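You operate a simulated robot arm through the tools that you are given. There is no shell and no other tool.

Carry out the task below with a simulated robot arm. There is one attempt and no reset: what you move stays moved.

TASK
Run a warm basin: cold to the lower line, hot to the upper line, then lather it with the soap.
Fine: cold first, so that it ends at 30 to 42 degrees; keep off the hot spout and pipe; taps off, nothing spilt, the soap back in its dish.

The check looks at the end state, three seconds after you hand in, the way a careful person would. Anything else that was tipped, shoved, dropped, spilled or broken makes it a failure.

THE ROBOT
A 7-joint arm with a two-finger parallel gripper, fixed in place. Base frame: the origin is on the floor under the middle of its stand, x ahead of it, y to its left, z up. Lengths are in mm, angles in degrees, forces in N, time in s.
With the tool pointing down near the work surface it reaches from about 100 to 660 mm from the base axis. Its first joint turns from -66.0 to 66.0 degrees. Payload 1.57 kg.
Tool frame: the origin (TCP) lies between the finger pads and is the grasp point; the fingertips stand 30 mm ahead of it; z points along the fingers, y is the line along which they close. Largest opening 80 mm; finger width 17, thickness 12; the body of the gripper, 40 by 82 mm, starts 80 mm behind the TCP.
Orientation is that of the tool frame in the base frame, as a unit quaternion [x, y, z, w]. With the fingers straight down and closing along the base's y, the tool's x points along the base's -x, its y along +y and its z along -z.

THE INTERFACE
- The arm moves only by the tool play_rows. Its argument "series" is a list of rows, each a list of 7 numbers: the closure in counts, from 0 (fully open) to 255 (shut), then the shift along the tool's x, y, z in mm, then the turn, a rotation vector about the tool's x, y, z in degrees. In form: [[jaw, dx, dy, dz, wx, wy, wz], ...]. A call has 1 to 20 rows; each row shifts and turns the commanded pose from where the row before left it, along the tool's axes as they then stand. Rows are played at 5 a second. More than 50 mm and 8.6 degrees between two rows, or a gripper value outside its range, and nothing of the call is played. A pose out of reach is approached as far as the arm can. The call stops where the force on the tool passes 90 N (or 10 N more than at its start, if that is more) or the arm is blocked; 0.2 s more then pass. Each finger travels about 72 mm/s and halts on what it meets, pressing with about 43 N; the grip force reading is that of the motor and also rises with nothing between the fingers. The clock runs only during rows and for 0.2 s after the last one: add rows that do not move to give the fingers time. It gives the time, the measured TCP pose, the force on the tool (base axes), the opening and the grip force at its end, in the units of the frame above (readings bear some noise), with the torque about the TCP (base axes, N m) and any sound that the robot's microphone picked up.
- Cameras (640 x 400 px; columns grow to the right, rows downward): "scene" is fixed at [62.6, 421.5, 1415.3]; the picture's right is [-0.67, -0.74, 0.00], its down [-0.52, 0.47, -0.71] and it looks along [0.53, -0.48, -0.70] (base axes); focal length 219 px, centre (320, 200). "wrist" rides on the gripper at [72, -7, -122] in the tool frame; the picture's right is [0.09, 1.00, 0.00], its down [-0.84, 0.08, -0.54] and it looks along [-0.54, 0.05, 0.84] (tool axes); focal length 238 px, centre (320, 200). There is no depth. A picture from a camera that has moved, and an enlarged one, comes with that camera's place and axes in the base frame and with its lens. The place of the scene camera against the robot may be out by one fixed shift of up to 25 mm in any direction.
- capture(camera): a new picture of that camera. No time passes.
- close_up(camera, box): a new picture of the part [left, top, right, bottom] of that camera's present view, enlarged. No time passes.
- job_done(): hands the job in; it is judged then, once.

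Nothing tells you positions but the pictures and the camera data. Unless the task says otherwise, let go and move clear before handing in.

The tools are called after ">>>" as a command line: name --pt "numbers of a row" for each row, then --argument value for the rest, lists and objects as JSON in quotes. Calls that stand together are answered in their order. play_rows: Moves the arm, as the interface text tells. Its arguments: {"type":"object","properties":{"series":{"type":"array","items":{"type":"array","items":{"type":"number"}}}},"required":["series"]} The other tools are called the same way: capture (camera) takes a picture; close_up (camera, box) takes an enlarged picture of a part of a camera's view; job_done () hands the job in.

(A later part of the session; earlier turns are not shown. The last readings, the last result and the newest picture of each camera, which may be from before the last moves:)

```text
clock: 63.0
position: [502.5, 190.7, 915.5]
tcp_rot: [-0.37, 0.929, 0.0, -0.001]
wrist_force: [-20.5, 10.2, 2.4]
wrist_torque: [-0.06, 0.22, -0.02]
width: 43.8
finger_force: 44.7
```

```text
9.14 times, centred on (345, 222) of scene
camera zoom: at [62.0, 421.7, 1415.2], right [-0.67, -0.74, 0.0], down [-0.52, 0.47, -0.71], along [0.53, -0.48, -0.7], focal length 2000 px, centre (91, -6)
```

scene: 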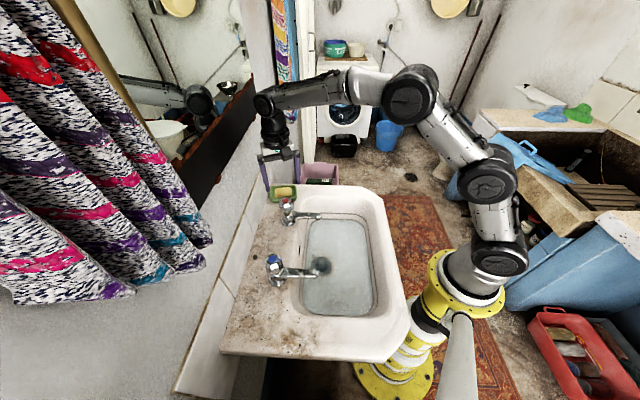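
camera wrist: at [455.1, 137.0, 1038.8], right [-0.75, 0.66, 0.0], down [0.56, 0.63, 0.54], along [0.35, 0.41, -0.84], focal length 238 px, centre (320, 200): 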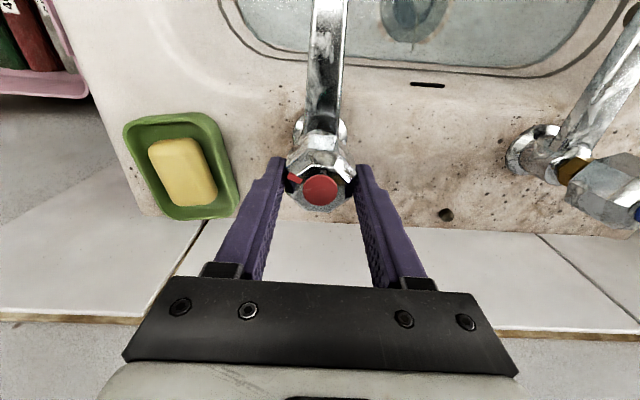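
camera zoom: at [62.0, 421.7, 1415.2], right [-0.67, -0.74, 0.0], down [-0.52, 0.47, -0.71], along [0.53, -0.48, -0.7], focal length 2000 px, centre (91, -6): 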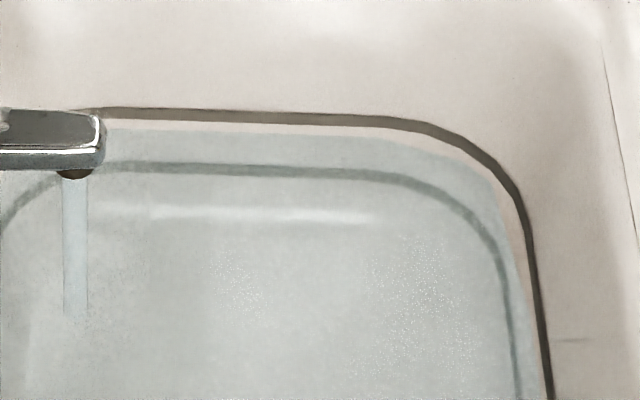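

>>> play_rows --pt "255 0 0 0 0 0 0" --pt "255 0 0 0 0 0 0" --pt "255 0 0 0 0 0 0" --pt "255 0 0 0 0 0 0" --pt "255 0 0 0 0 0 0" --pt "255 0 0 0 0 0 0" --pt "255 0 0 0 0 0 0" --pt "255 0 0 0 0 0 0" --pt "255 0 0 0 0 0 0" --pt "255 0 0 0 0 0 0" --pt "255 0 0 0 0 0 0"

>>> close_up --camera "scene" --box '[325, 210, 350, 228]'

```text
clock: 65.4
position: [501.9, 191.1, 916.6]
tcp_rot: [-0.37, 0.929, 0.001, -0.001]
wrist_force: [-21.3, 11.4, 2.2]
wrist_torque: [-0.02, 0.23, -0.03]
width: 43.8
finger_force: 44.7
```

```text
16.00 times, centred on (338, 219) of scene
camera zoom: at [62.0, 421.7, 1415.2], right [-0.67, -0.74, 0.0], down [-0.52, 0.47, -0.71], along [0.53, -0.48, -0.7], focal length 3500 px, centre (40, -104)
```

zoom: 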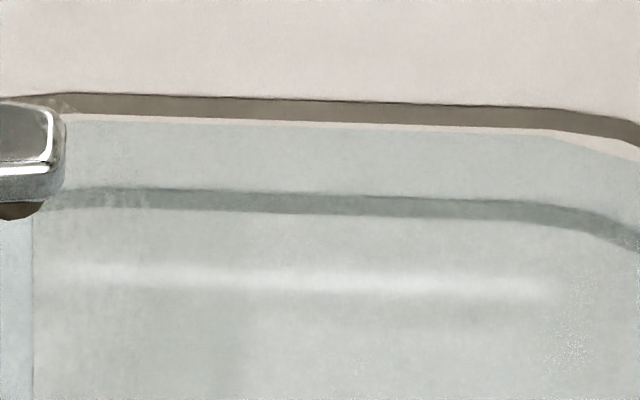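

It's almost at the upper line. I'll hold 0.6 s more, then close the hot tap by turning back 66°.

>>> play_rows --pt "255 0 0 0 0 0 0" --pt "255 0 0 0 0 0 0" --pt "255 0 0 0 0 0 0" --pt "255 0 0 0 0 0 6" --pt "255 0 0 0 0 0 6" --pt "255 0 0 0 0 0 6" --pt "255 0 0 0 0 0 6" --pt "255 0 0 0 0 0 6" --pt "255 0 0 0 0 0 6" --pt "255 0 0 0 0 0 6" --pt "255 0 0 0 0 0 6" --pt "255 0 0 0 0 0 6" --pt "255 0 0 0 0 0 6" --pt "255 0 0 0 0 0 6" --pt "255 0 0 0 0 0 0"

>>> close_up --camera "scene" --box '[325, 210, 350, 228]'

>>> close_up --camera "scene" --box '[250, 170, 350, 260]'

>>> capture --camera "wrist"

```text
clock: 68.6
position: [502.9, 191.2, 916.2]
tcp_rot: [0.196, 0.981, 0.0, -0.002]
wrist_force: [-13.8, 3.3, -7.2]
wrist_torque: [0.61, 1.11, 0.11]
width: 43.8
finger_force: 45.3
```

```text
16.00 times, centred on (338, 219) of scene
camera zoom: at [62.4, 421.6, 1415.3], right [-0.67, -0.74, 0.0], down [-0.52, 0.47, -0.71], along [0.53, -0.48, -0.7], focal length 3500 px, centre (40, -104)
```

zoom: 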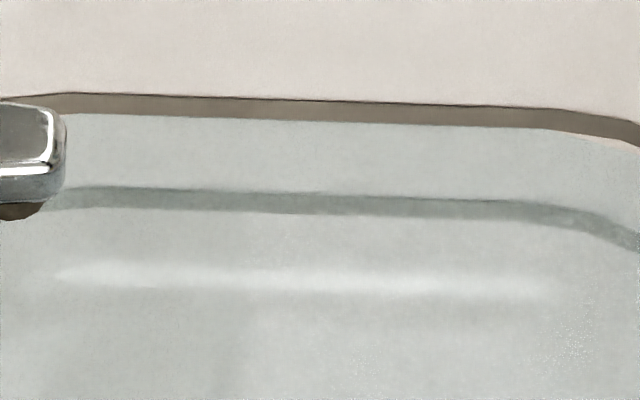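

```text
4.44 times, centred on (300, 215) of scene
camera zoom: at [62.4, 421.6, 1415.3], right [-0.67, -0.74, 0.0], down [-0.52, 0.47, -0.71], along [0.53, -0.48, -0.7], focal length 972 px, centre (409, 133)
```

zoom: 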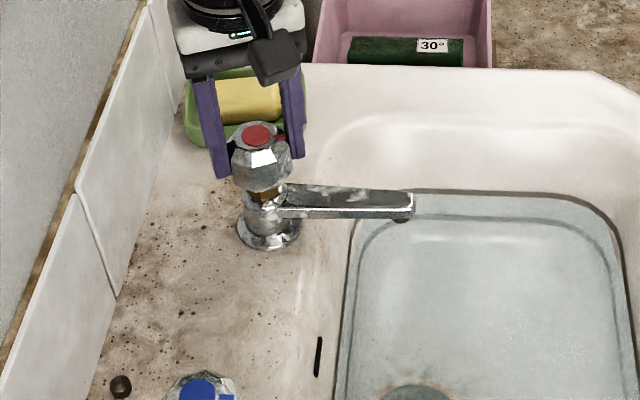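

```text
taken
camera wrist: at [434.1, 212.4, 1038.8], right [0.3, 0.95, 0.0], down [0.8, -0.25, 0.54], along [0.51, -0.16, -0.84], focal length 238 px, centre (320, 200)
```

wrist: 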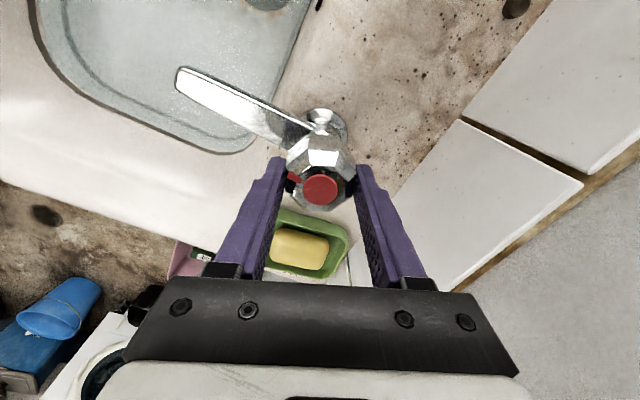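

The level meets the bottom edge of the upper line, so I'll do the same brief top-up with hot to put it on the line, then close.

>>> play_rows --pt "255 0 0 0 0 0 -6" --pt "255 0 0 0 0 0 -6" --pt "255 0 0 0 0 0 -6" --pt "255 0 0 0 0 0 -6" --pt "255 0 0 0 0 0 -6" --pt "255 0 0 0 0 0 -6" --pt "255 0 0 0 0 0 0" --pt "255 0 0 0 0 0 0" --pt "255 0 0 0 0 0 0" --pt "255 0 0 0 0 0 6" --pt "255 0 0 0 0 0 6" --pt "255 0 0 0 0 0 6" --pt "255 0 0 0 0 0 6" --pt "255 0 0 0 0 0 6" --pt "255 0 0 0 0 0 6" --pt "255 0 0 0 0 0 0"

>>> close_up --camera "scene" --box '[325, 210, 350, 228]'

>>> close_up --camera "scene" --box '[250, 170, 350, 260]'

```text
clock: 72.0
position: [502.7, 191.2, 916.2]
tcp_rot: [0.195, 0.981, -0.001, -0.001]
wrist_force: [-9.9, -5.7, -9.0]
wrist_torque: [0.4, 1.0, 0.13]
width: 43.8
finger_force: 45.2
```

```text
16.00 times, centred on (338, 219) of scene
camera zoom: at [62.5, 421.4, 1415.3], right [-0.67, -0.74, 0.0], down [-0.52, 0.47, -0.71], along [0.53, -0.48, -0.7], focal length 3500 px, centre (40, -104)
```

zoom: 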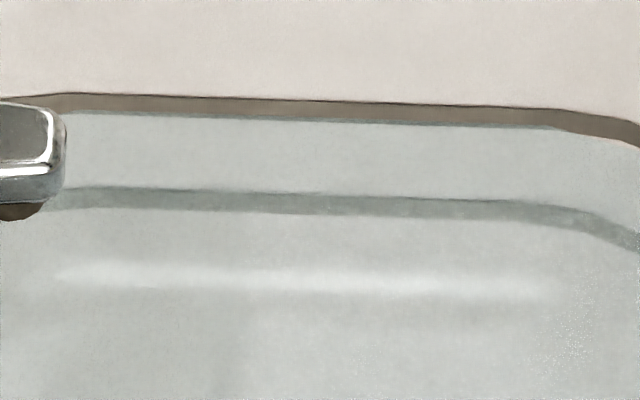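

```text
4.44 times, centred on (300, 215) of scene
camera zoom: at [62.5, 421.4, 1415.3], right [-0.67, -0.74, 0.0], down [-0.52, 0.47, -0.71], along [0.53, -0.48, -0.7], focal length 972 px, centre (409, 133)
```

zoom: 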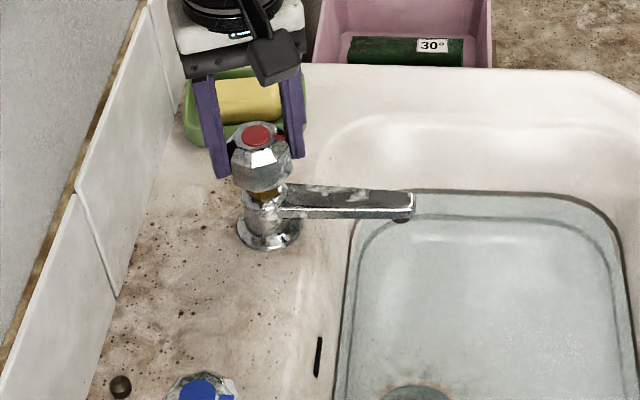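

The water is on the upper line and the hot stream is off. I'll release, rise clear, and verify both taps.

>>> play_rows --pt "0 0 0 0 0 0 0" --pt "0 0 0 0 0 0 0" --pt "0 0 0 0 0 0 0" --pt "0 0 0 -30 0 0 0" --pt "0 0 0 -30 0 0 0" --pt "0 0 0 -30 0 0 0" --pt "0 0 0 0 0 0 0"

>>> capture --camera "wrist"

>>> close_up --camera "wrist" --box '[240, 80, 370, 260]'

>>> close_up --camera "scene" --box '[240, 170, 400, 320]'

```text
clock: 73.6
position: [503.9, 189.2, 1007.6]
tcp_rot: [0.195, 0.981, 0.0, 0.001]
wrist_force: [0.0, -0.1, -0.3]
wrist_torque: [0.01, -0.03, 0.0]
width: 80.2
finger_force: 0.0
```

```text
taken
camera wrist: at [434.8, 210.6, 1129.1], right [0.3, 0.96, 0.0], down [0.8, -0.25, 0.54], along [0.52, -0.16, -0.84], focal length 238 px, centre (320, 200)
```

wrist: 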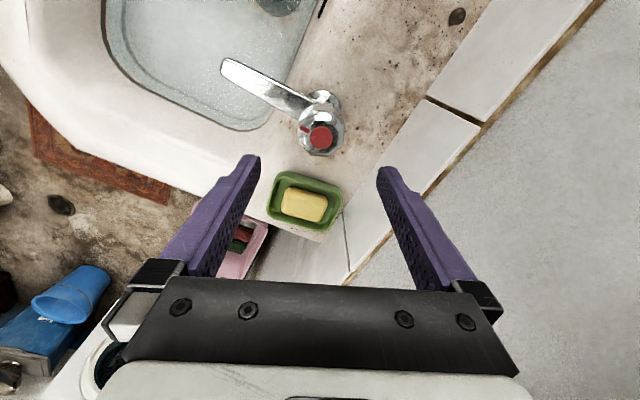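

```text
2.22 times, centred on (305, 170) of wrist
camera zoom: at [434.8, 210.6, 1129.1], right [0.3, 0.96, 0.0], down [0.8, -0.25, 0.54], along [0.52, -0.16, -0.84], focal length 530 px, centre (353, 267)
```

zoom: 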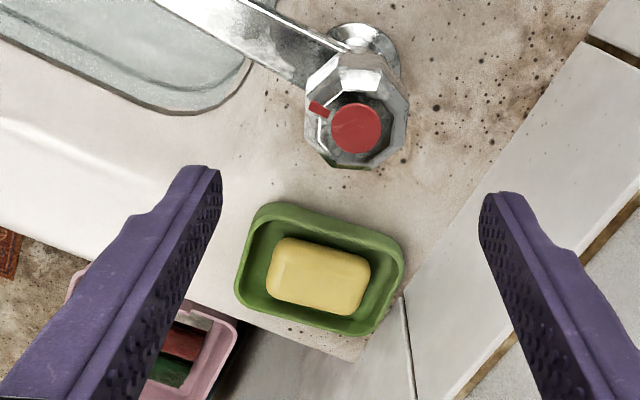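

```text
2.67 times, centred on (320, 245) of scene
camera zoom: at [62.6, 421.5, 1415.3], right [-0.67, -0.74, 0.0], down [-0.52, 0.47, -0.71], along [0.53, -0.48, -0.7], focal length 583 px, centre (320, 80)
```

zoom: 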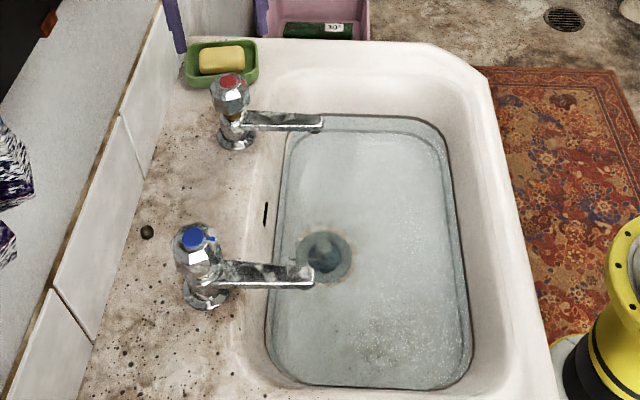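

Both taps are off. The soap top is at about (613,133), with its long axis about 57° from base x. I'll turn the tool to close across the soap's short side and bring the camera over the dish for an accurate look.

>>> play_rows --pt "0 0 0 0 0 0 -7.9" --pt "0 0 0 0 0 0 -7.9" --pt "0 0 0 0 0 0 -7.9" --pt "0 0 0 0 0 0 -7.9" --pt "0 0 0 0 0 0 -7.9" --pt "0 0 0 0 0 0 -7.9" --pt "0 0 0 0 0 0 -7.9" --pt "0 0 0 0 0 0 -7.9" --pt "0 0 0 0 0 0 -7.9" --pt "0 0 0 0 0 0 -7.9" --pt "0 23.9 -28.8 0 0 0 0" --pt "0 23.9 -28.8 0 0 0 0" --pt "0 23.9 -28.8 0 0 0 0" --pt "0 23.9 -28.8 0 0 0 0" --pt "0 0 0 0 0 0 0"

>>> capture --camera "wrist"

>>> close_up --camera "wrist" --box '[270, 140, 370, 240]'

>>> capture --camera "scene"

```text
clock: 76.8
position: [548.6, 48.1, 1007.6]
tcp_rot: [-0.473, 0.881, 0.0, 0.001]
wrist_force: [0.0, 0.2, 0.7]
wrist_torque: [-0.02, -0.03, 0.0]
width: 80.2
finger_force: 0.0
```

```text
taken
camera wrist: at [514.5, -14.8, 1130.0], right [-0.88, 0.47, 0.0], down [0.4, 0.74, 0.54], along [0.26, 0.48, -0.84], focal length 238 px, centre (320, 200)
```

wrist: 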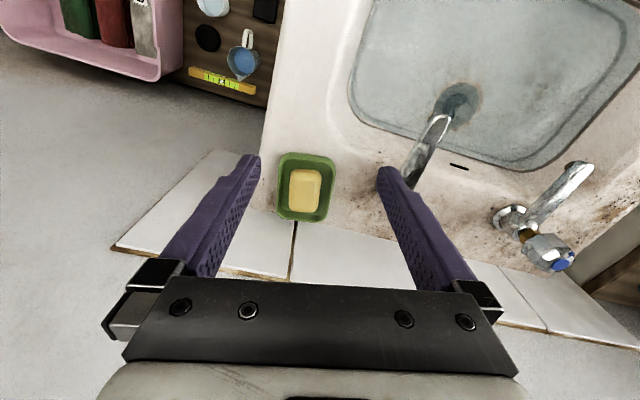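

```text
4.00 times, centred on (320, 190) of wrist
camera zoom: at [514.5, -14.8, 1130.0], right [-0.88, 0.47, 0.0], down [0.4, 0.74, 0.54], along [0.26, 0.48, -0.84], focal length 953 px, centre (320, 240)
```

zoom: 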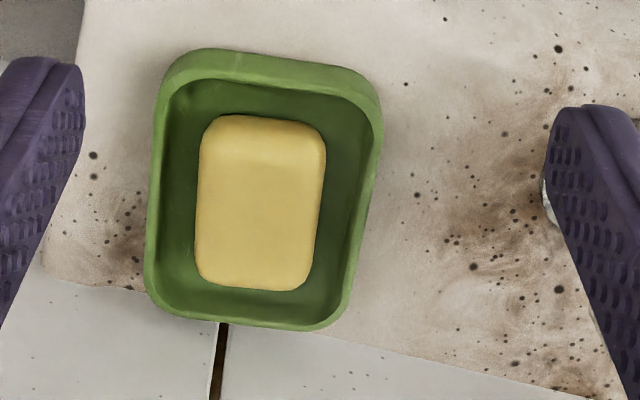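

```text
taken
```

scene: 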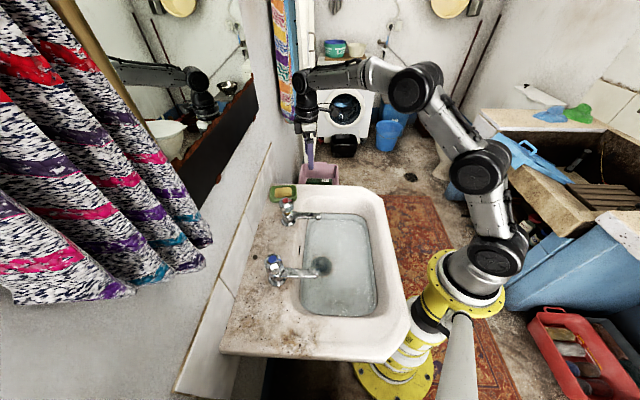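

>>> close_up --camera "wrist" --box '[272, 148, 340, 226]'

>>> close_up --camera "scene" --box '[264, 178, 304, 208]'

```text
5.13 times, centred on (306, 187) of wrist
camera zoom: at [514.5, -14.8, 1130.0], right [-0.88, 0.47, 0.0], down [0.4, 0.74, 0.54], along [0.26, 0.48, -0.84], focal length 1222 px, centre (392, 267)
```

zoom: 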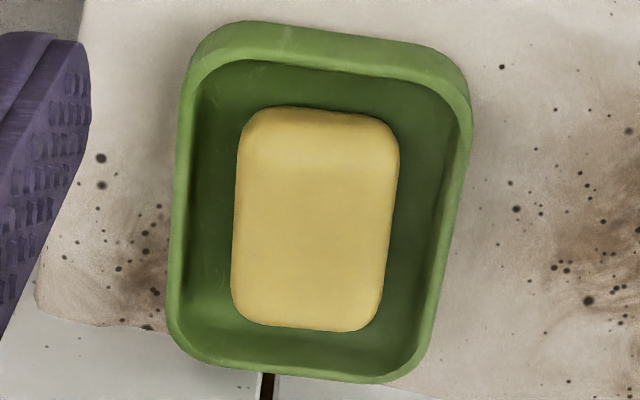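

```text
13.33 times, centred on (284, 193) of scene
camera zoom: at [62.6, 421.4, 1415.3], right [-0.67, -0.74, 0.0], down [-0.52, 0.47, -0.71], along [0.53, -0.48, -0.7], focal length 2916 px, centre (800, 293)
```

zoom: 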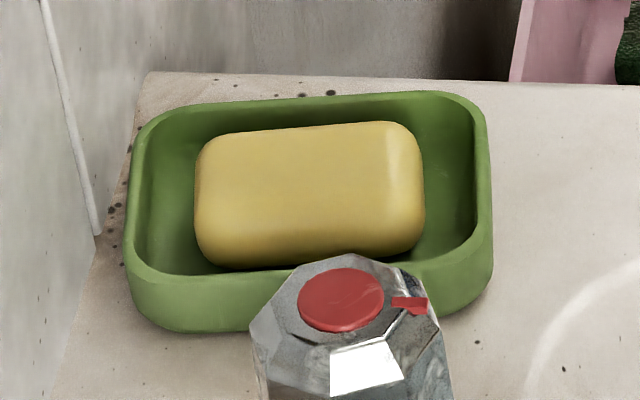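

The soap centre is at about (617,131) with its top at z≈846 in a dish with its rim at ≈840. The end gaps (17–19 mm) are wider than the side gaps, so I'll grip along its length. I'll turn the tool 90°, go down at this clear spot, then slide over above the dish.

>>> play_rows --pt "0 0 0 0 0 0 8.2" --pt "0 0 0 0 0 0 8.2" --pt "0 0 0 0 0 0 8.2" --pt "0 0 0 0 0 0 8.2" --pt "0 0 0 0 0 0 8.2" --pt "0 0 0 0 0 0 8.2" --pt "0 0 0 0 0 0 8.2" --pt "0 0 0 0 0 0 8.2" --pt "0 0 0 0 0 0 8.2" --pt "0 0 0 0 0 0 8.2" --pt "0 0 0 0 0 0 8.2" --pt "0 0 0 40 0 0 0" --pt "0 0 0 40 0 0 0" --pt "0 -3.7 30 10 0 0 0" --pt "0 -3.7 30 0 0 0 0" --pt "0 0 0 0 0 0 0"

>>> capture --camera "wrist"

>>> capture --camera "scene"

```text
clock: 80.2
position: [585.4, 92.0, 917.2]
tcp_rot: [0.289, 0.957, 0.0, 0.0]
wrist_force: [0.1, 0.4, 0.5]
wrist_torque: [-0.03, 0.02, 0.02]
width: 79.8
finger_force: 0.1
```

```text
taken
camera wrist: at [521.5, 127.2, 1039.2], right [0.48, 0.88, 0.0], down [0.74, -0.4, 0.54], along [0.48, -0.26, -0.84], focal length 238 px, centre (320, 200)
```

wrist: 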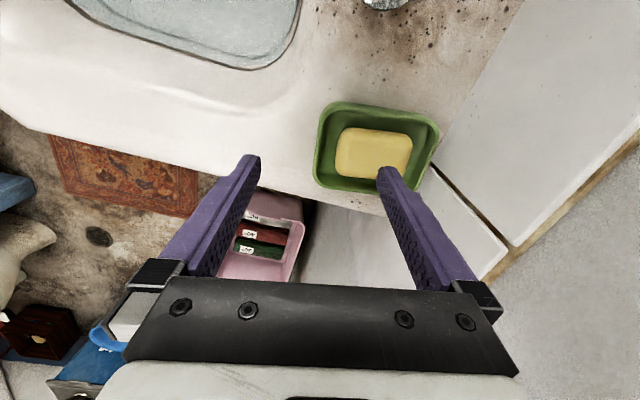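

```text
taken
```

scene: 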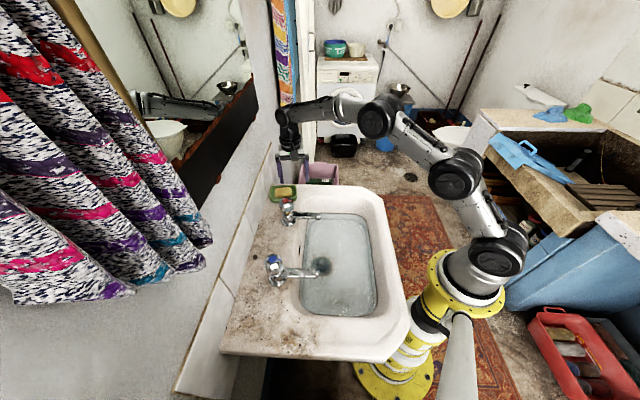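

>>> close_up --camera "wrist" --box '[300, 90, 450, 210]'

>>> close_up --camera "scene" --box '[240, 80, 340, 210]'

```text
3.33 times, centred on (375, 150) of wrist
camera zoom: at [521.5, 127.2, 1039.2], right [0.48, 0.88, 0.0], down [0.74, -0.4, 0.54], along [0.48, -0.26, -0.84], focal length 794 px, centre (137, 367)
```

zoom: 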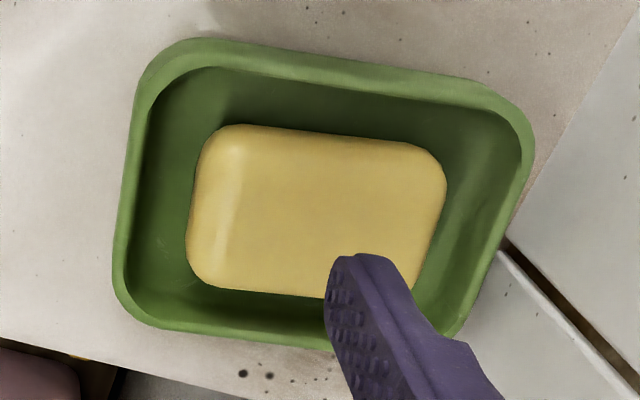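

```text
3.08 times, centred on (290, 145) of scene
camera zoom: at [62.6, 421.5, 1415.3], right [-0.67, -0.74, 0.0], down [-0.52, 0.47, -0.71], along [0.53, -0.48, -0.7], focal length 673 px, centre (412, 369)
```

zoom: 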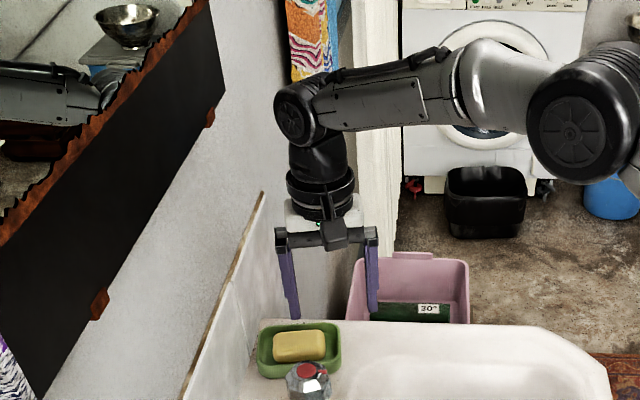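

The soap centre is confirmed at (617.4, 129.8). The finger tips are thin enough (about 8 mm) to fit the end gaps at a 70 mm opening. I'll move over it, pre-set the jaw, and check at hover height.

>>> play_rows --pt "32 -2.9 24.6 0 0 0 0" --pt "32 -2.9 24.6 0 0 0 0" --pt "32 0 0 12 0 0 0" --pt "32 0 0 12 0 0 0" --pt "32 0 0 0 0 0 0" --pt "32 0 0 0 0 0 0"

>>> capture --camera "wrist"

>>> close_up --camera "wrist" --box '[240, 110, 400, 220]'

>>> close_up --camera "scene" --box '[240, 120, 340, 220]'

```text
clock: 81.6
position: [617.6, 129.8, 891.9]
tcp_rot: [0.29, 0.957, -0.001, 0.0]
wrist_force: [1.4, 0.9, -0.2]
wrist_torque: [0.03, 0.0, 0.02]
width: 69.9
finger_force: 0.2
```

```text
taken
camera wrist: at [554.6, 164.5, 1014.1], right [0.48, 0.88, 0.0], down [0.74, -0.4, 0.54], along [0.48, -0.26, -0.84], focal length 238 px, centre (320, 200)
```

wrist: 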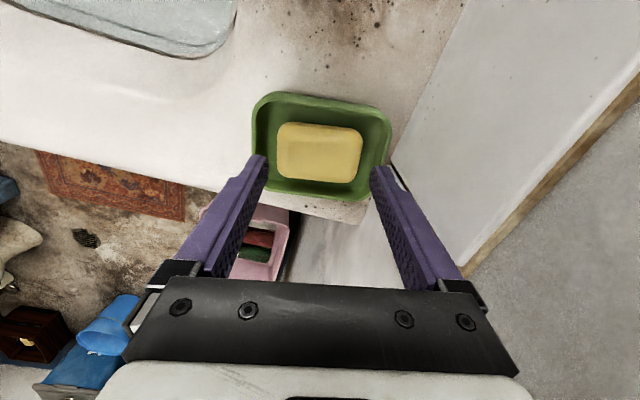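

```text
3.64 times, centred on (320, 165) of wrist
camera zoom: at [554.6, 164.5, 1014.1], right [0.48, 0.88, 0.0], down [0.74, -0.4, 0.54], along [0.48, -0.26, -0.84], focal length 867 px, centre (320, 327)
```

zoom: 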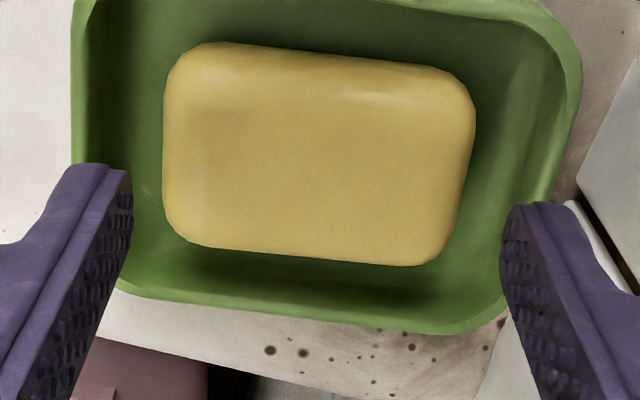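

```text
4.00 times, centred on (290, 170) of scene
camera zoom: at [62.6, 421.5, 1415.3], right [-0.67, -0.74, 0.0], down [-0.52, 0.47, -0.71], along [0.53, -0.48, -0.7], focal length 875 px, centre (440, 320)
```

zoom: 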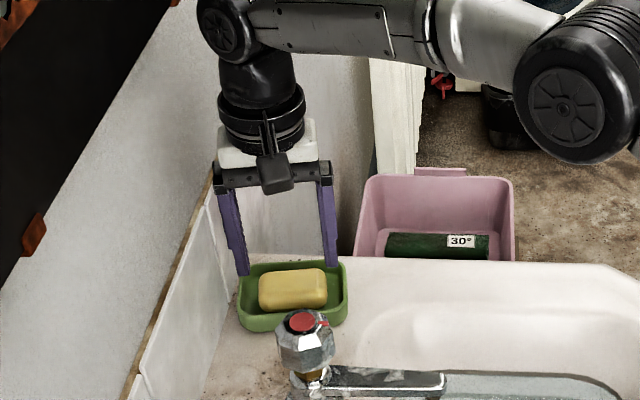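

The jaw is centred on the soap and aligned with its long axis. I'll descend slowly between the soap ends and the dish walls.

>>> play_rows --pt "32 0 0 8 0 0 0" --pt "32 0 0 8 0 0 0" --pt "32 0 0 6 0 0 0" --pt "32 0 0 0 0 0 0"

>>> close_up --camera "wrist" --box '[240, 110, 400, 220]'

>>> close_up --camera "scene" --box '[260, 150, 310, 210]'

```text
clock: 82.6
position: [617.6, 130.8, 869.3]
tcp_rot: [0.29, 0.957, -0.001, -0.001]
wrist_force: [0.8, -0.3, -0.1]
wrist_torque: [-0.01, 0.02, 0.02]
width: 70.2
finger_force: 0.1
```

```text
3.64 times, centred on (320, 165) of wrist
camera zoom: at [554.2, 165.6, 992.7], right [0.48, 0.88, 0.0], down [0.74, -0.4, 0.54], along [0.47, -0.26, -0.84], focal length 867 px, centre (320, 327)
```

zoom: 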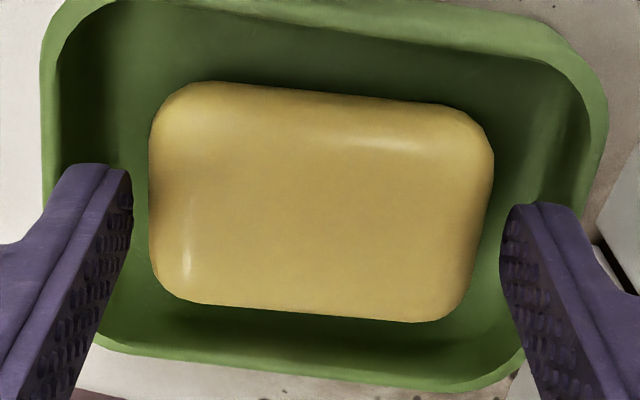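

```text
6.67 times, centred on (285, 180) of scene
camera zoom: at [62.6, 421.5, 1415.3], right [-0.67, -0.74, 0.0], down [-0.52, 0.47, -0.71], along [0.53, -0.48, -0.7], focal length 1458 px, centre (553, 333)
```

zoom: 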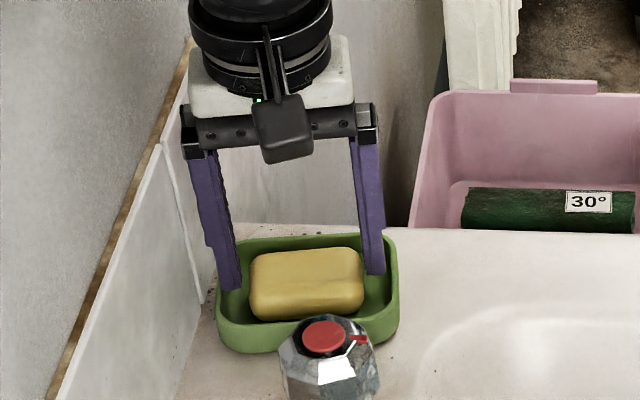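

>>> play_rows --pt "32 0 0 4 0 0 0" --pt "32 0 0 4 0 0 0" --pt "32 0 0 0 0 0 0"

>>> close_up --camera "wrist" --box '[240, 110, 400, 220]'

```text
clock: 83.4
position: [620.4, 131.0, 868.1]
tcp_rot: [0.29, 0.957, 0.001, 0.003]
wrist_force: [-4.4, -0.1, 18.1]
wrist_torque: [0.69, -0.38, 0.18]
width: 67.9
finger_force: 0.0
```

```text
3.64 times, centred on (320, 165) of wrist
camera zoom: at [555.5, 166.3, 990.3], right [0.48, 0.88, 0.01], down [0.73, -0.4, 0.55], along [0.48, -0.26, -0.84], focal length 867 px, centre (320, 327)
```

zoom: 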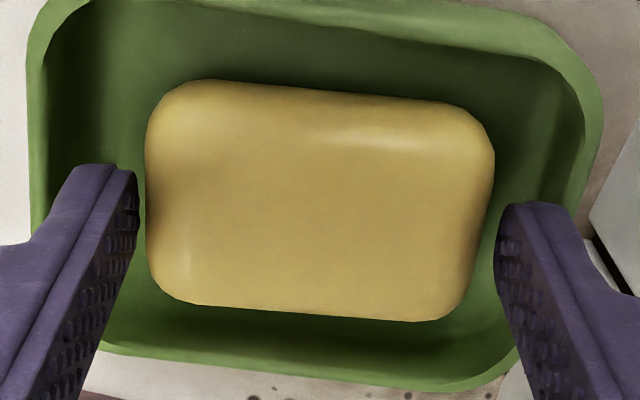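

A fingertip touched the far dish wall (18 N upward). I'll back up right away, check the dish hasn't moved, and narrow the opening.

>>> play_rows --pt "32 0 0 -10 0 0 0" --pt "32 0 0 -12 0 0 0" --pt "32 0 0 0 0 0 0" --pt "32 0 0 0 0 0 0"

>>> close_up --camera "wrist" --box '[240, 80, 400, 220]'

>>> close_up --camera "scene" --box '[264, 178, 304, 208]'

```text
clock: 84.4
position: [618.6, 130.7, 884.9]
tcp_rot: [0.289, 0.957, 0.0, -0.001]
wrist_force: [-0.8, 0.2, -0.2]
wrist_torque: [-0.02, 0.0, 0.01]
width: 70.1
finger_force: 0.1
```

```text
2.86 times, centred on (320, 150) of wrist
camera zoom: at [554.6, 165.8, 1007.1], right [0.48, 0.88, 0.0], down [0.74, -0.4, 0.54], along [0.48, -0.26, -0.84], focal length 681 px, centre (320, 343)
```

zoom: 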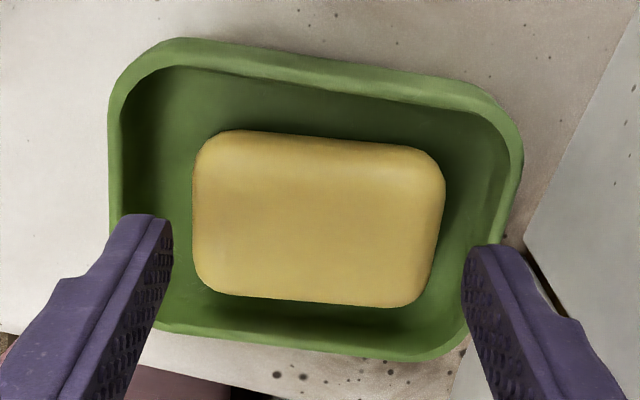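

```text
13.33 times, centred on (284, 193) of scene
camera zoom: at [62.6, 421.5, 1415.3], right [-0.67, -0.74, 0.0], down [-0.52, 0.47, -0.71], along [0.53, -0.48, -0.7], focal length 2916 px, centre (800, 293)
```

zoom: 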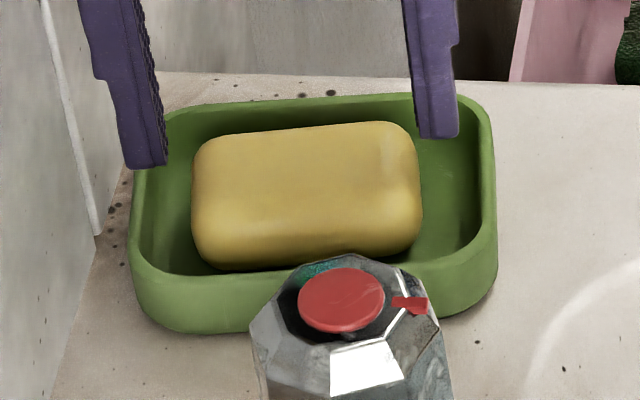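

The wall-side finger was landing on the dish's rim because the gripper is off-centre toward the wall. The dish shifted by only about 1 mm. I'll shift the gripper 2 mm away from the wall and slightly sideways, then recheck.

>>> play_rows --pt "32 3 -2.2 0 0 0 0" --pt "32 0 0 8 0 0 0" --pt "32 0 0 5 0 0 0" --pt "32 0 0 0 0 0 0" --pt "32 0 0 0 0 0 0"

>>> close_up --camera "wrist" --box '[240, 80, 400, 220]'

>>> close_up --camera "scene" --box '[264, 178, 304, 208]'

```text
clock: 85.6
position: [613.7, 130.4, 870.5]
tcp_rot: [0.29, 0.957, -0.001, 0.0]
wrist_force: [-0.8, 0.2, -0.2]
wrist_torque: [-0.03, -0.01, 0.02]
width: 69.7
finger_force: 0.1
```

```text
2.86 times, centred on (320, 150) of wrist
camera zoom: at [550.4, 165.0, 993.3], right [0.48, 0.88, 0.0], down [0.74, -0.4, 0.54], along [0.48, -0.26, -0.84], focal length 681 px, centre (320, 343)
```

zoom: 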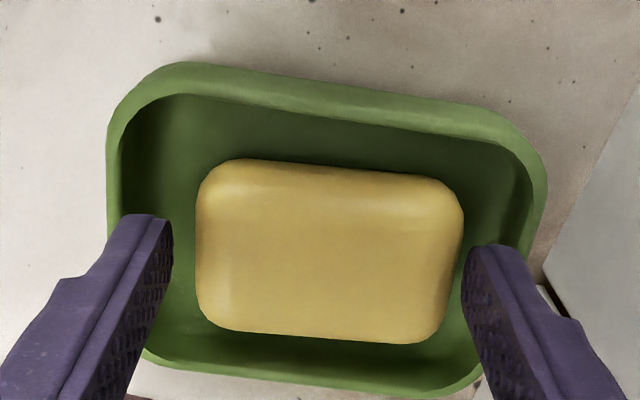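

```text
13.33 times, centred on (284, 193) of scene
camera zoom: at [62.6, 421.5, 1415.3], right [-0.67, -0.74, 0.0], down [-0.52, 0.47, -0.71], along [0.53, -0.48, -0.7], focal length 2916 px, centre (800, 293)
```

zoom: 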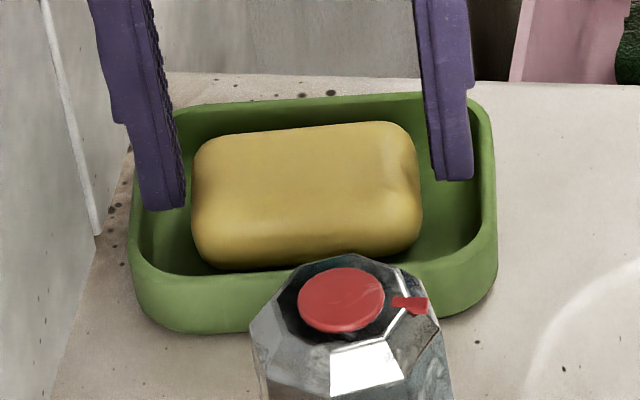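

Both tips now sit inside the dish between soap and walls. I'll descend carefully the last few mm.

>>> play_rows --pt "32 0 0 3 0 0 0" --pt "32 0 0 3 0 0 0" --pt "32 0 0 0 0 0 0"

>>> close_up --camera "wrist" --box '[240, 80, 400, 220]'

>>> close_up --camera "scene" --box '[264, 178, 304, 208]'

```text
clock: 86.4
position: [613.3, 131.4, 865.6]
tcp_rot: [0.29, 0.957, 0.0, 0.0]
wrist_force: [0.5, -0.1, 1.0]
wrist_torque: [-0.02, -0.02, -0.02]
width: 70.0
finger_force: 0.1
```

```text
2.86 times, centred on (320, 150) of wrist
camera zoom: at [550.1, 166.2, 987.8], right [0.48, 0.88, 0.0], down [0.74, -0.4, 0.54], along [0.48, -0.26, -0.84], focal length 681 px, centre (320, 343)
```

zoom: 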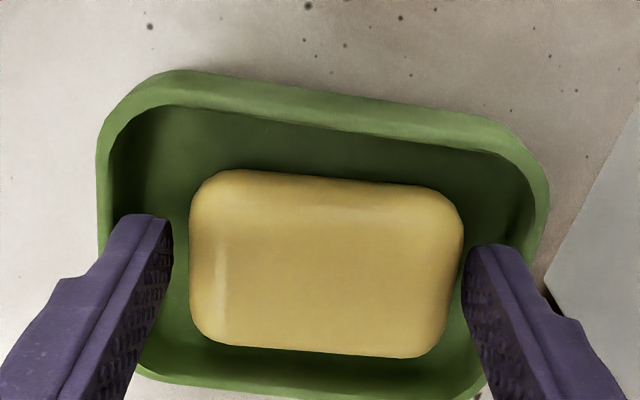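

```text
13.33 times, centred on (284, 193) of scene
camera zoom: at [62.6, 421.5, 1415.3], right [-0.67, -0.74, 0.0], down [-0.52, 0.47, -0.71], along [0.53, -0.48, -0.7], focal length 2916 px, centre (800, 293)
```

zoom: 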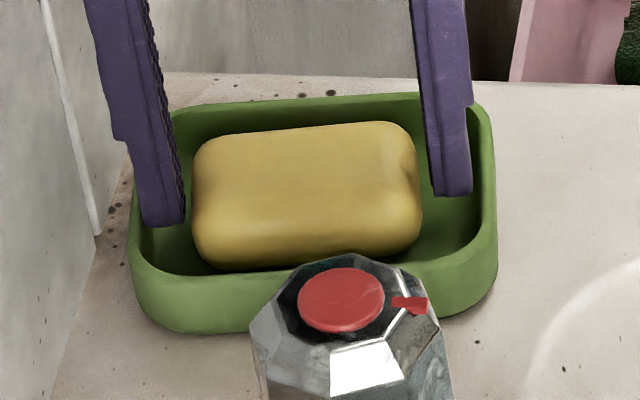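

>>> play_rows --pt "32 0 0 3 0 0 0" --pt "32 0 -0.8 0 0 0 0" --pt "60 0 0 0 0 0 0" --pt "255 0 0 0 0 0 0" --pt "255 0 0 0 0 0 0" --pt "255 0 0 0 0 0 0"

>>> close_up --camera "wrist" --box '[240, 80, 400, 220]'

>>> close_up --camera "scene" --box '[264, 178, 304, 208]'

```text
clock: 87.8
position: [613.7, 130.8, 862.3]
tcp_rot: [0.289, 0.957, 0.0, 0.001]
wrist_force: [0.2, 0.2, -0.1]
wrist_torque: [0.02, -0.02, -0.05]
width: 64.9
finger_force: 42.5
```

```text
2.86 times, centred on (320, 150) of wrist
camera zoom: at [550.6, 165.2, 984.6], right [0.48, 0.88, 0.0], down [0.74, -0.4, 0.54], along [0.48, -0.26, -0.84], focal length 681 px, centre (320, 343)
```

zoom: 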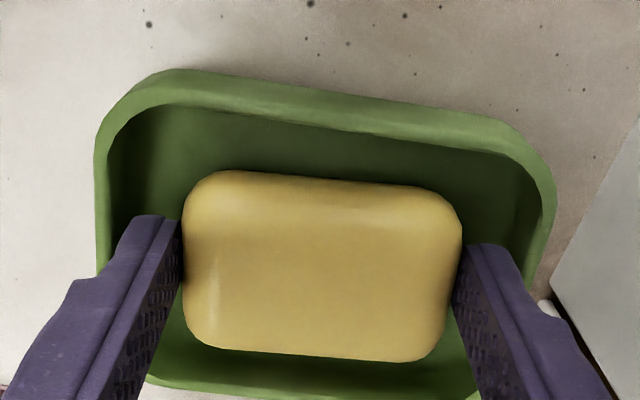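

```text
13.33 times, centred on (284, 193) of scene
camera zoom: at [62.6, 421.5, 1415.3], right [-0.67, -0.74, 0.0], down [-0.52, 0.47, -0.71], along [0.53, -0.48, -0.7], focal length 2916 px, centre (800, 293)
```

zoom: 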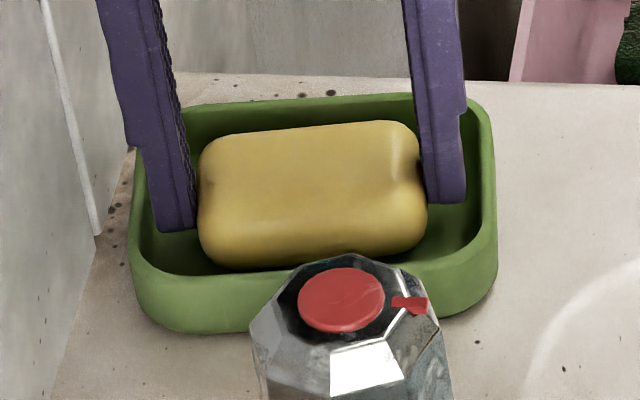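

The soap is gripped (64.9 mm, 42 N). I'll lift it straight up out of the dish, then away from the wall and higher so it clears the hot tap.

>>> play_rows --pt "255 0 0 -10 0 0 0" --pt "255 0 0 -15 0 0 0" --pt "255 0 0 -15 0 0 0" --pt "255 0 0 0 0 0 0"

>>> close_up --camera "scene" --box '[240, 120, 340, 220]'

>>> capture --camera "wrist"

```text
clock: 88.8
position: [614.2, 129.6, 903.5]
tcp_rot: [0.29, 0.957, -0.001, -0.001]
wrist_force: [-0.7, 0.4, -1.5]
wrist_torque: [0.0, 0.0, 0.02]
width: 65.0
finger_force: 42.9
```

```text
4.00 times, centred on (290, 170) of scene
camera zoom: at [62.6, 421.5, 1415.3], right [-0.67, -0.74, 0.0], down [-0.52, 0.47, -0.71], along [0.53, -0.48, -0.7], focal length 875 px, centre (440, 320)
```

zoom: 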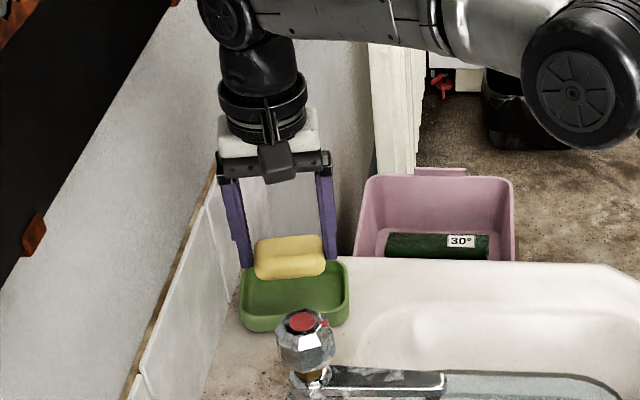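

```text
taken
camera wrist: at [550.0, 164.4, 1026.5], right [0.48, 0.88, 0.0], down [0.74, -0.4, 0.54], along [0.48, -0.26, -0.84], focal length 238 px, centre (320, 200)
```

wrist: 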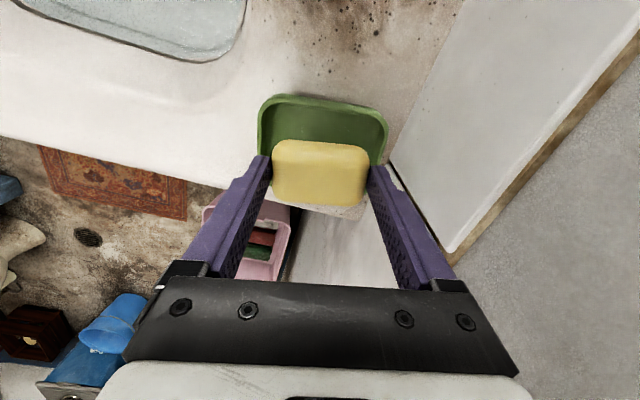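

The soap came out cleanly and the dish stayed put. I'll move up and away from the wall, then over the basin at a height above the taps.

>>> play_rows --pt "255 5.4 -24.4 -20.7 0 0 0" --pt "255 5.4 -24.4 -20.7 0 0 0" --pt "255 5.4 -24.4 -20.6 0 0 0" --pt "255 34.9 -16.8 0 0 0 0" --pt "255 34.9 -16.8 0 0 0 0" --pt "255 34.9 -16.8 0 0 0 0" --pt "255 34.9 -16.7 0 0 0 0" --pt "255 34.9 -16.7 0 0 0 0" --pt "255 34.8 -16.7 0 0 0 0" --pt "255 0 0 0 0 0 0"

>>> capture --camera "wrist"

>>> capture --camera "scene"

```text
clock: 91.0
position: [330.4, 111.2, 965.2]
tcp_rot: [0.291, 0.957, 0.0, 0.0]
wrist_force: [-0.6, -0.5, -0.3]
wrist_torque: [0.01, 0.03, -0.01]
width: 64.9
finger_force: 42.9
```

```text
taken
camera wrist: at [267.4, 145.1, 1088.0], right [0.48, 0.88, 0.0], down [0.74, -0.4, 0.54], along [0.48, -0.26, -0.84], focal length 238 px, centre (320, 200)
```

wrist: 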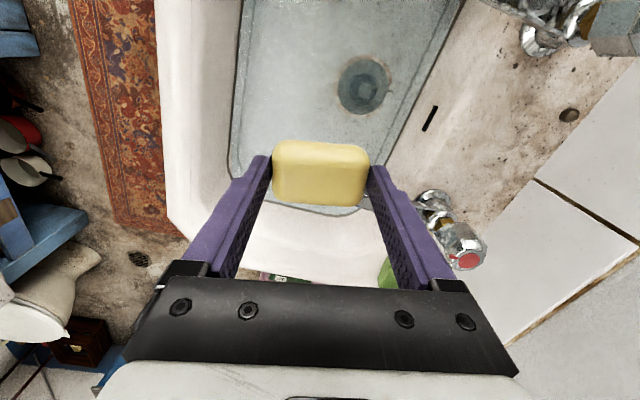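

```text
taken
```

scene: 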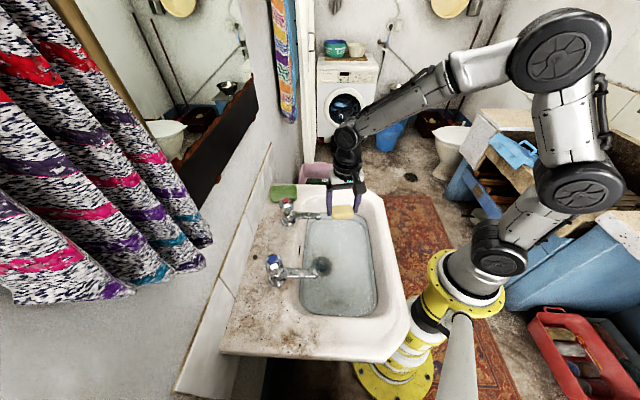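

The soap is over the basin. I estimate the water surface at z≈797 with its middle around (293,131). I'll lower the soap to just above the water, clear of both spouts, and check.

>>> play_rows --pt "255 20.8 -2 0 0 0 0" --pt "255 20.8 -2 0 0 0 0" --pt "255 0 0 30 0 0 0" --pt "255 0 0 30 0 0 0" --pt "255 0 0 30 0 0 0" --pt "255 0 0 25 0 0 0" --pt "255 0 0 0 0 0 0"

>>> capture --camera "wrist"

>>> close_up --camera "scene" --box '[250, 160, 410, 320]'

```text
clock: 92.6
position: [292.9, 129.8, 848.5]
tcp_rot: [0.29, 0.957, 0.001, 0.0]
wrist_force: [0.3, 0.5, -1.3]
wrist_torque: [0.01, 0.02, -0.02]
width: 64.8
finger_force: 42.4
```

```text
taken
camera wrist: at [229.5, 163.7, 970.9], right [0.48, 0.88, 0.0], down [0.74, -0.4, 0.54], along [0.48, -0.26, -0.84], focal length 238 px, centre (320, 200)
```

wrist: 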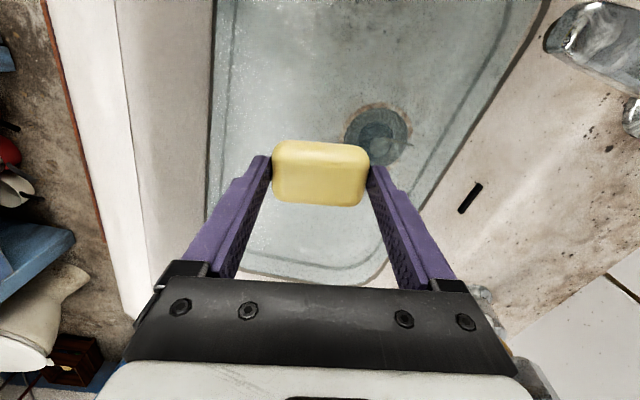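

```text
2.50 times, centred on (330, 240) of scene
camera zoom: at [62.6, 421.5, 1415.3], right [-0.67, -0.74, 0.0], down [-0.52, 0.47, -0.71], along [0.53, -0.48, -0.7], focal length 547 px, centre (295, 100)
```

zoom: 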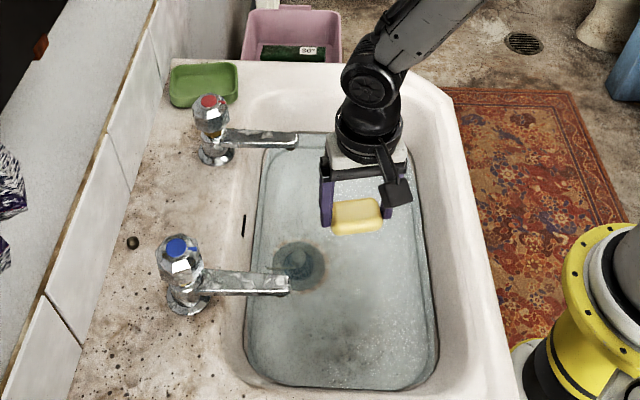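

The soap hangs centrally above the water. I'll lower it into the water in small steps.

>>> play_rows --pt "255 0 0 10 0 0 0" --pt "255 0 0 10 0 0 0" --pt "255 0 0 10 0 0 0" --pt "255 0 0 8 0 0 0" --pt "255 0 0 0 0 0 0"

>>> capture --camera "wrist"

>>> close_up --camera "scene" --box '[310, 190, 390, 260]'

```text
clock: 93.8
position: [293.8, 130.6, 812.2]
tcp_rot: [0.291, 0.957, 0.0, 0.0]
wrist_force: [0.1, -0.2, -0.7]
wrist_torque: [0.01, 0.0, -0.02]
width: 65.0
finger_force: 42.8
```

```text
taken
camera wrist: at [230.0, 165.2, 935.3], right [0.48, 0.88, 0.0], down [0.74, -0.4, 0.54], along [0.48, -0.26, -0.84], focal length 238 px, centre (320, 200)
```

wrist: 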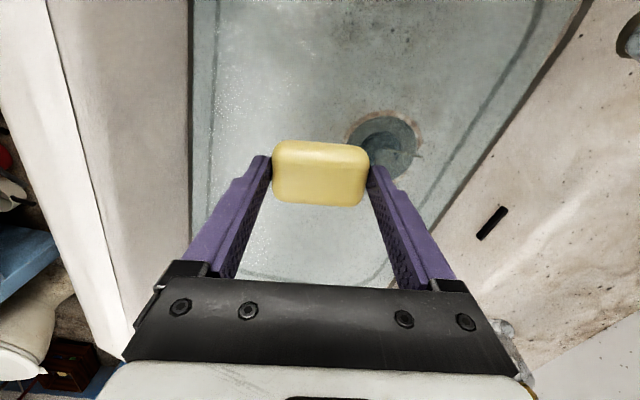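

```text
5.71 times, centred on (350, 225) of scene
camera zoom: at [62.6, 421.5, 1415.3], right [-0.67, -0.74, 0.0], down [-0.52, 0.47, -0.71], along [0.53, -0.48, -0.7], focal length 1250 px, centre (149, 57)
```

zoom: 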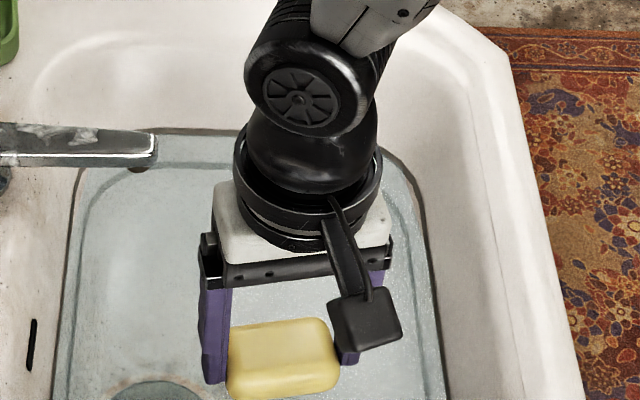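

>>> play_rows --pt "255 0 0 8 0 0 0" --pt "255 0 0 8 0 0 0" --pt "255 0 0 0 0 0 0"

>>> capture --camera "wrist"

>>> close_up --camera "scene" --box '[320, 210, 380, 260]'

```text
clock: 94.6
position: [292.9, 131.5, 796.7]
tcp_rot: [0.29, 0.957, 0.0, 0.0]
wrist_force: [-0.3, -0.4, 0.2]
wrist_torque: [-0.05, -0.02, 0.0]
width: 64.8
finger_force: 42.9
```

```text
taken
camera wrist: at [229.9, 166.3, 918.9], right [0.48, 0.88, 0.0], down [0.74, -0.4, 0.54], along [0.48, -0.26, -0.84], focal length 238 px, centre (320, 200)
```

wrist: 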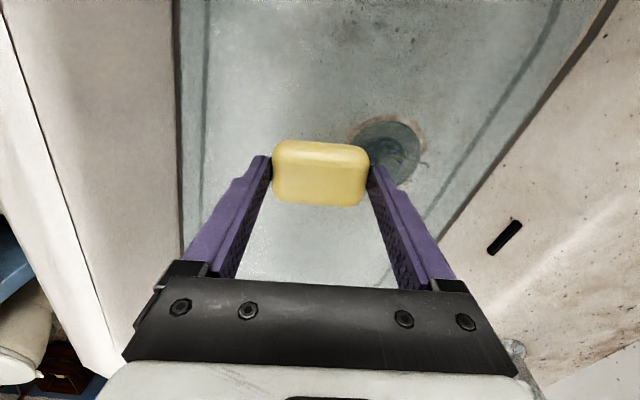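

```text
8.00 times, centred on (350, 235) of scene
camera zoom: at [62.6, 421.5, 1415.3], right [-0.67, -0.74, 0.0], down [-0.52, 0.47, -0.71], along [0.53, -0.48, -0.7], focal length 1750 px, centre (80, -80)
```

zoom: 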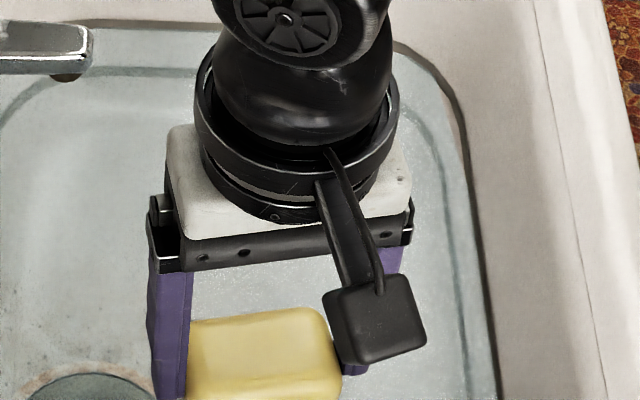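

>>> close_up --camera "scene" --box '[330, 235, 380, 275]'

>>> close_up --camera "wrist" --box '[230, 110, 410, 240]'

```text
10.00 times, centred on (355, 255) of scene
camera zoom: at [62.6, 421.5, 1415.3], right [-0.67, -0.74, 0.0], down [-0.52, 0.47, -0.71], along [0.53, -0.48, -0.7], focal length 2187 px, centre (-30, -350)
```

zoom: 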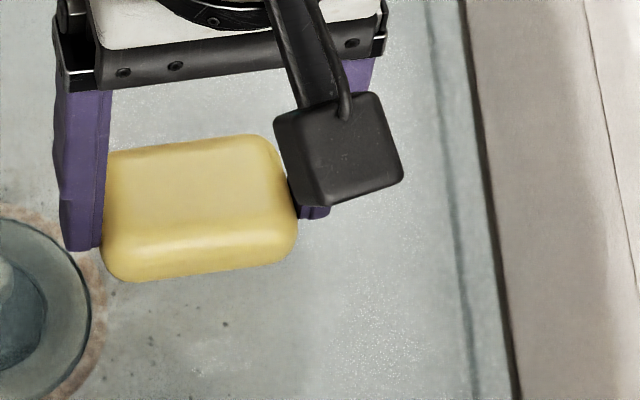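

```text
3.08 times, centred on (320, 175) of wrist
camera zoom: at [229.9, 166.3, 918.9], right [0.48, 0.88, 0.0], down [0.74, -0.4, 0.54], along [0.48, -0.26, -0.84], focal length 733 px, centre (320, 277)
```

zoom: 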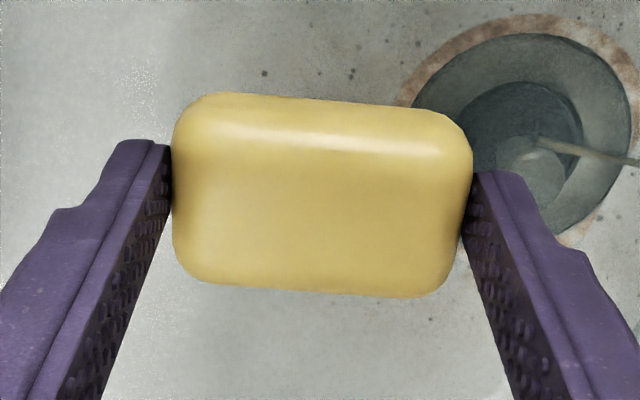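

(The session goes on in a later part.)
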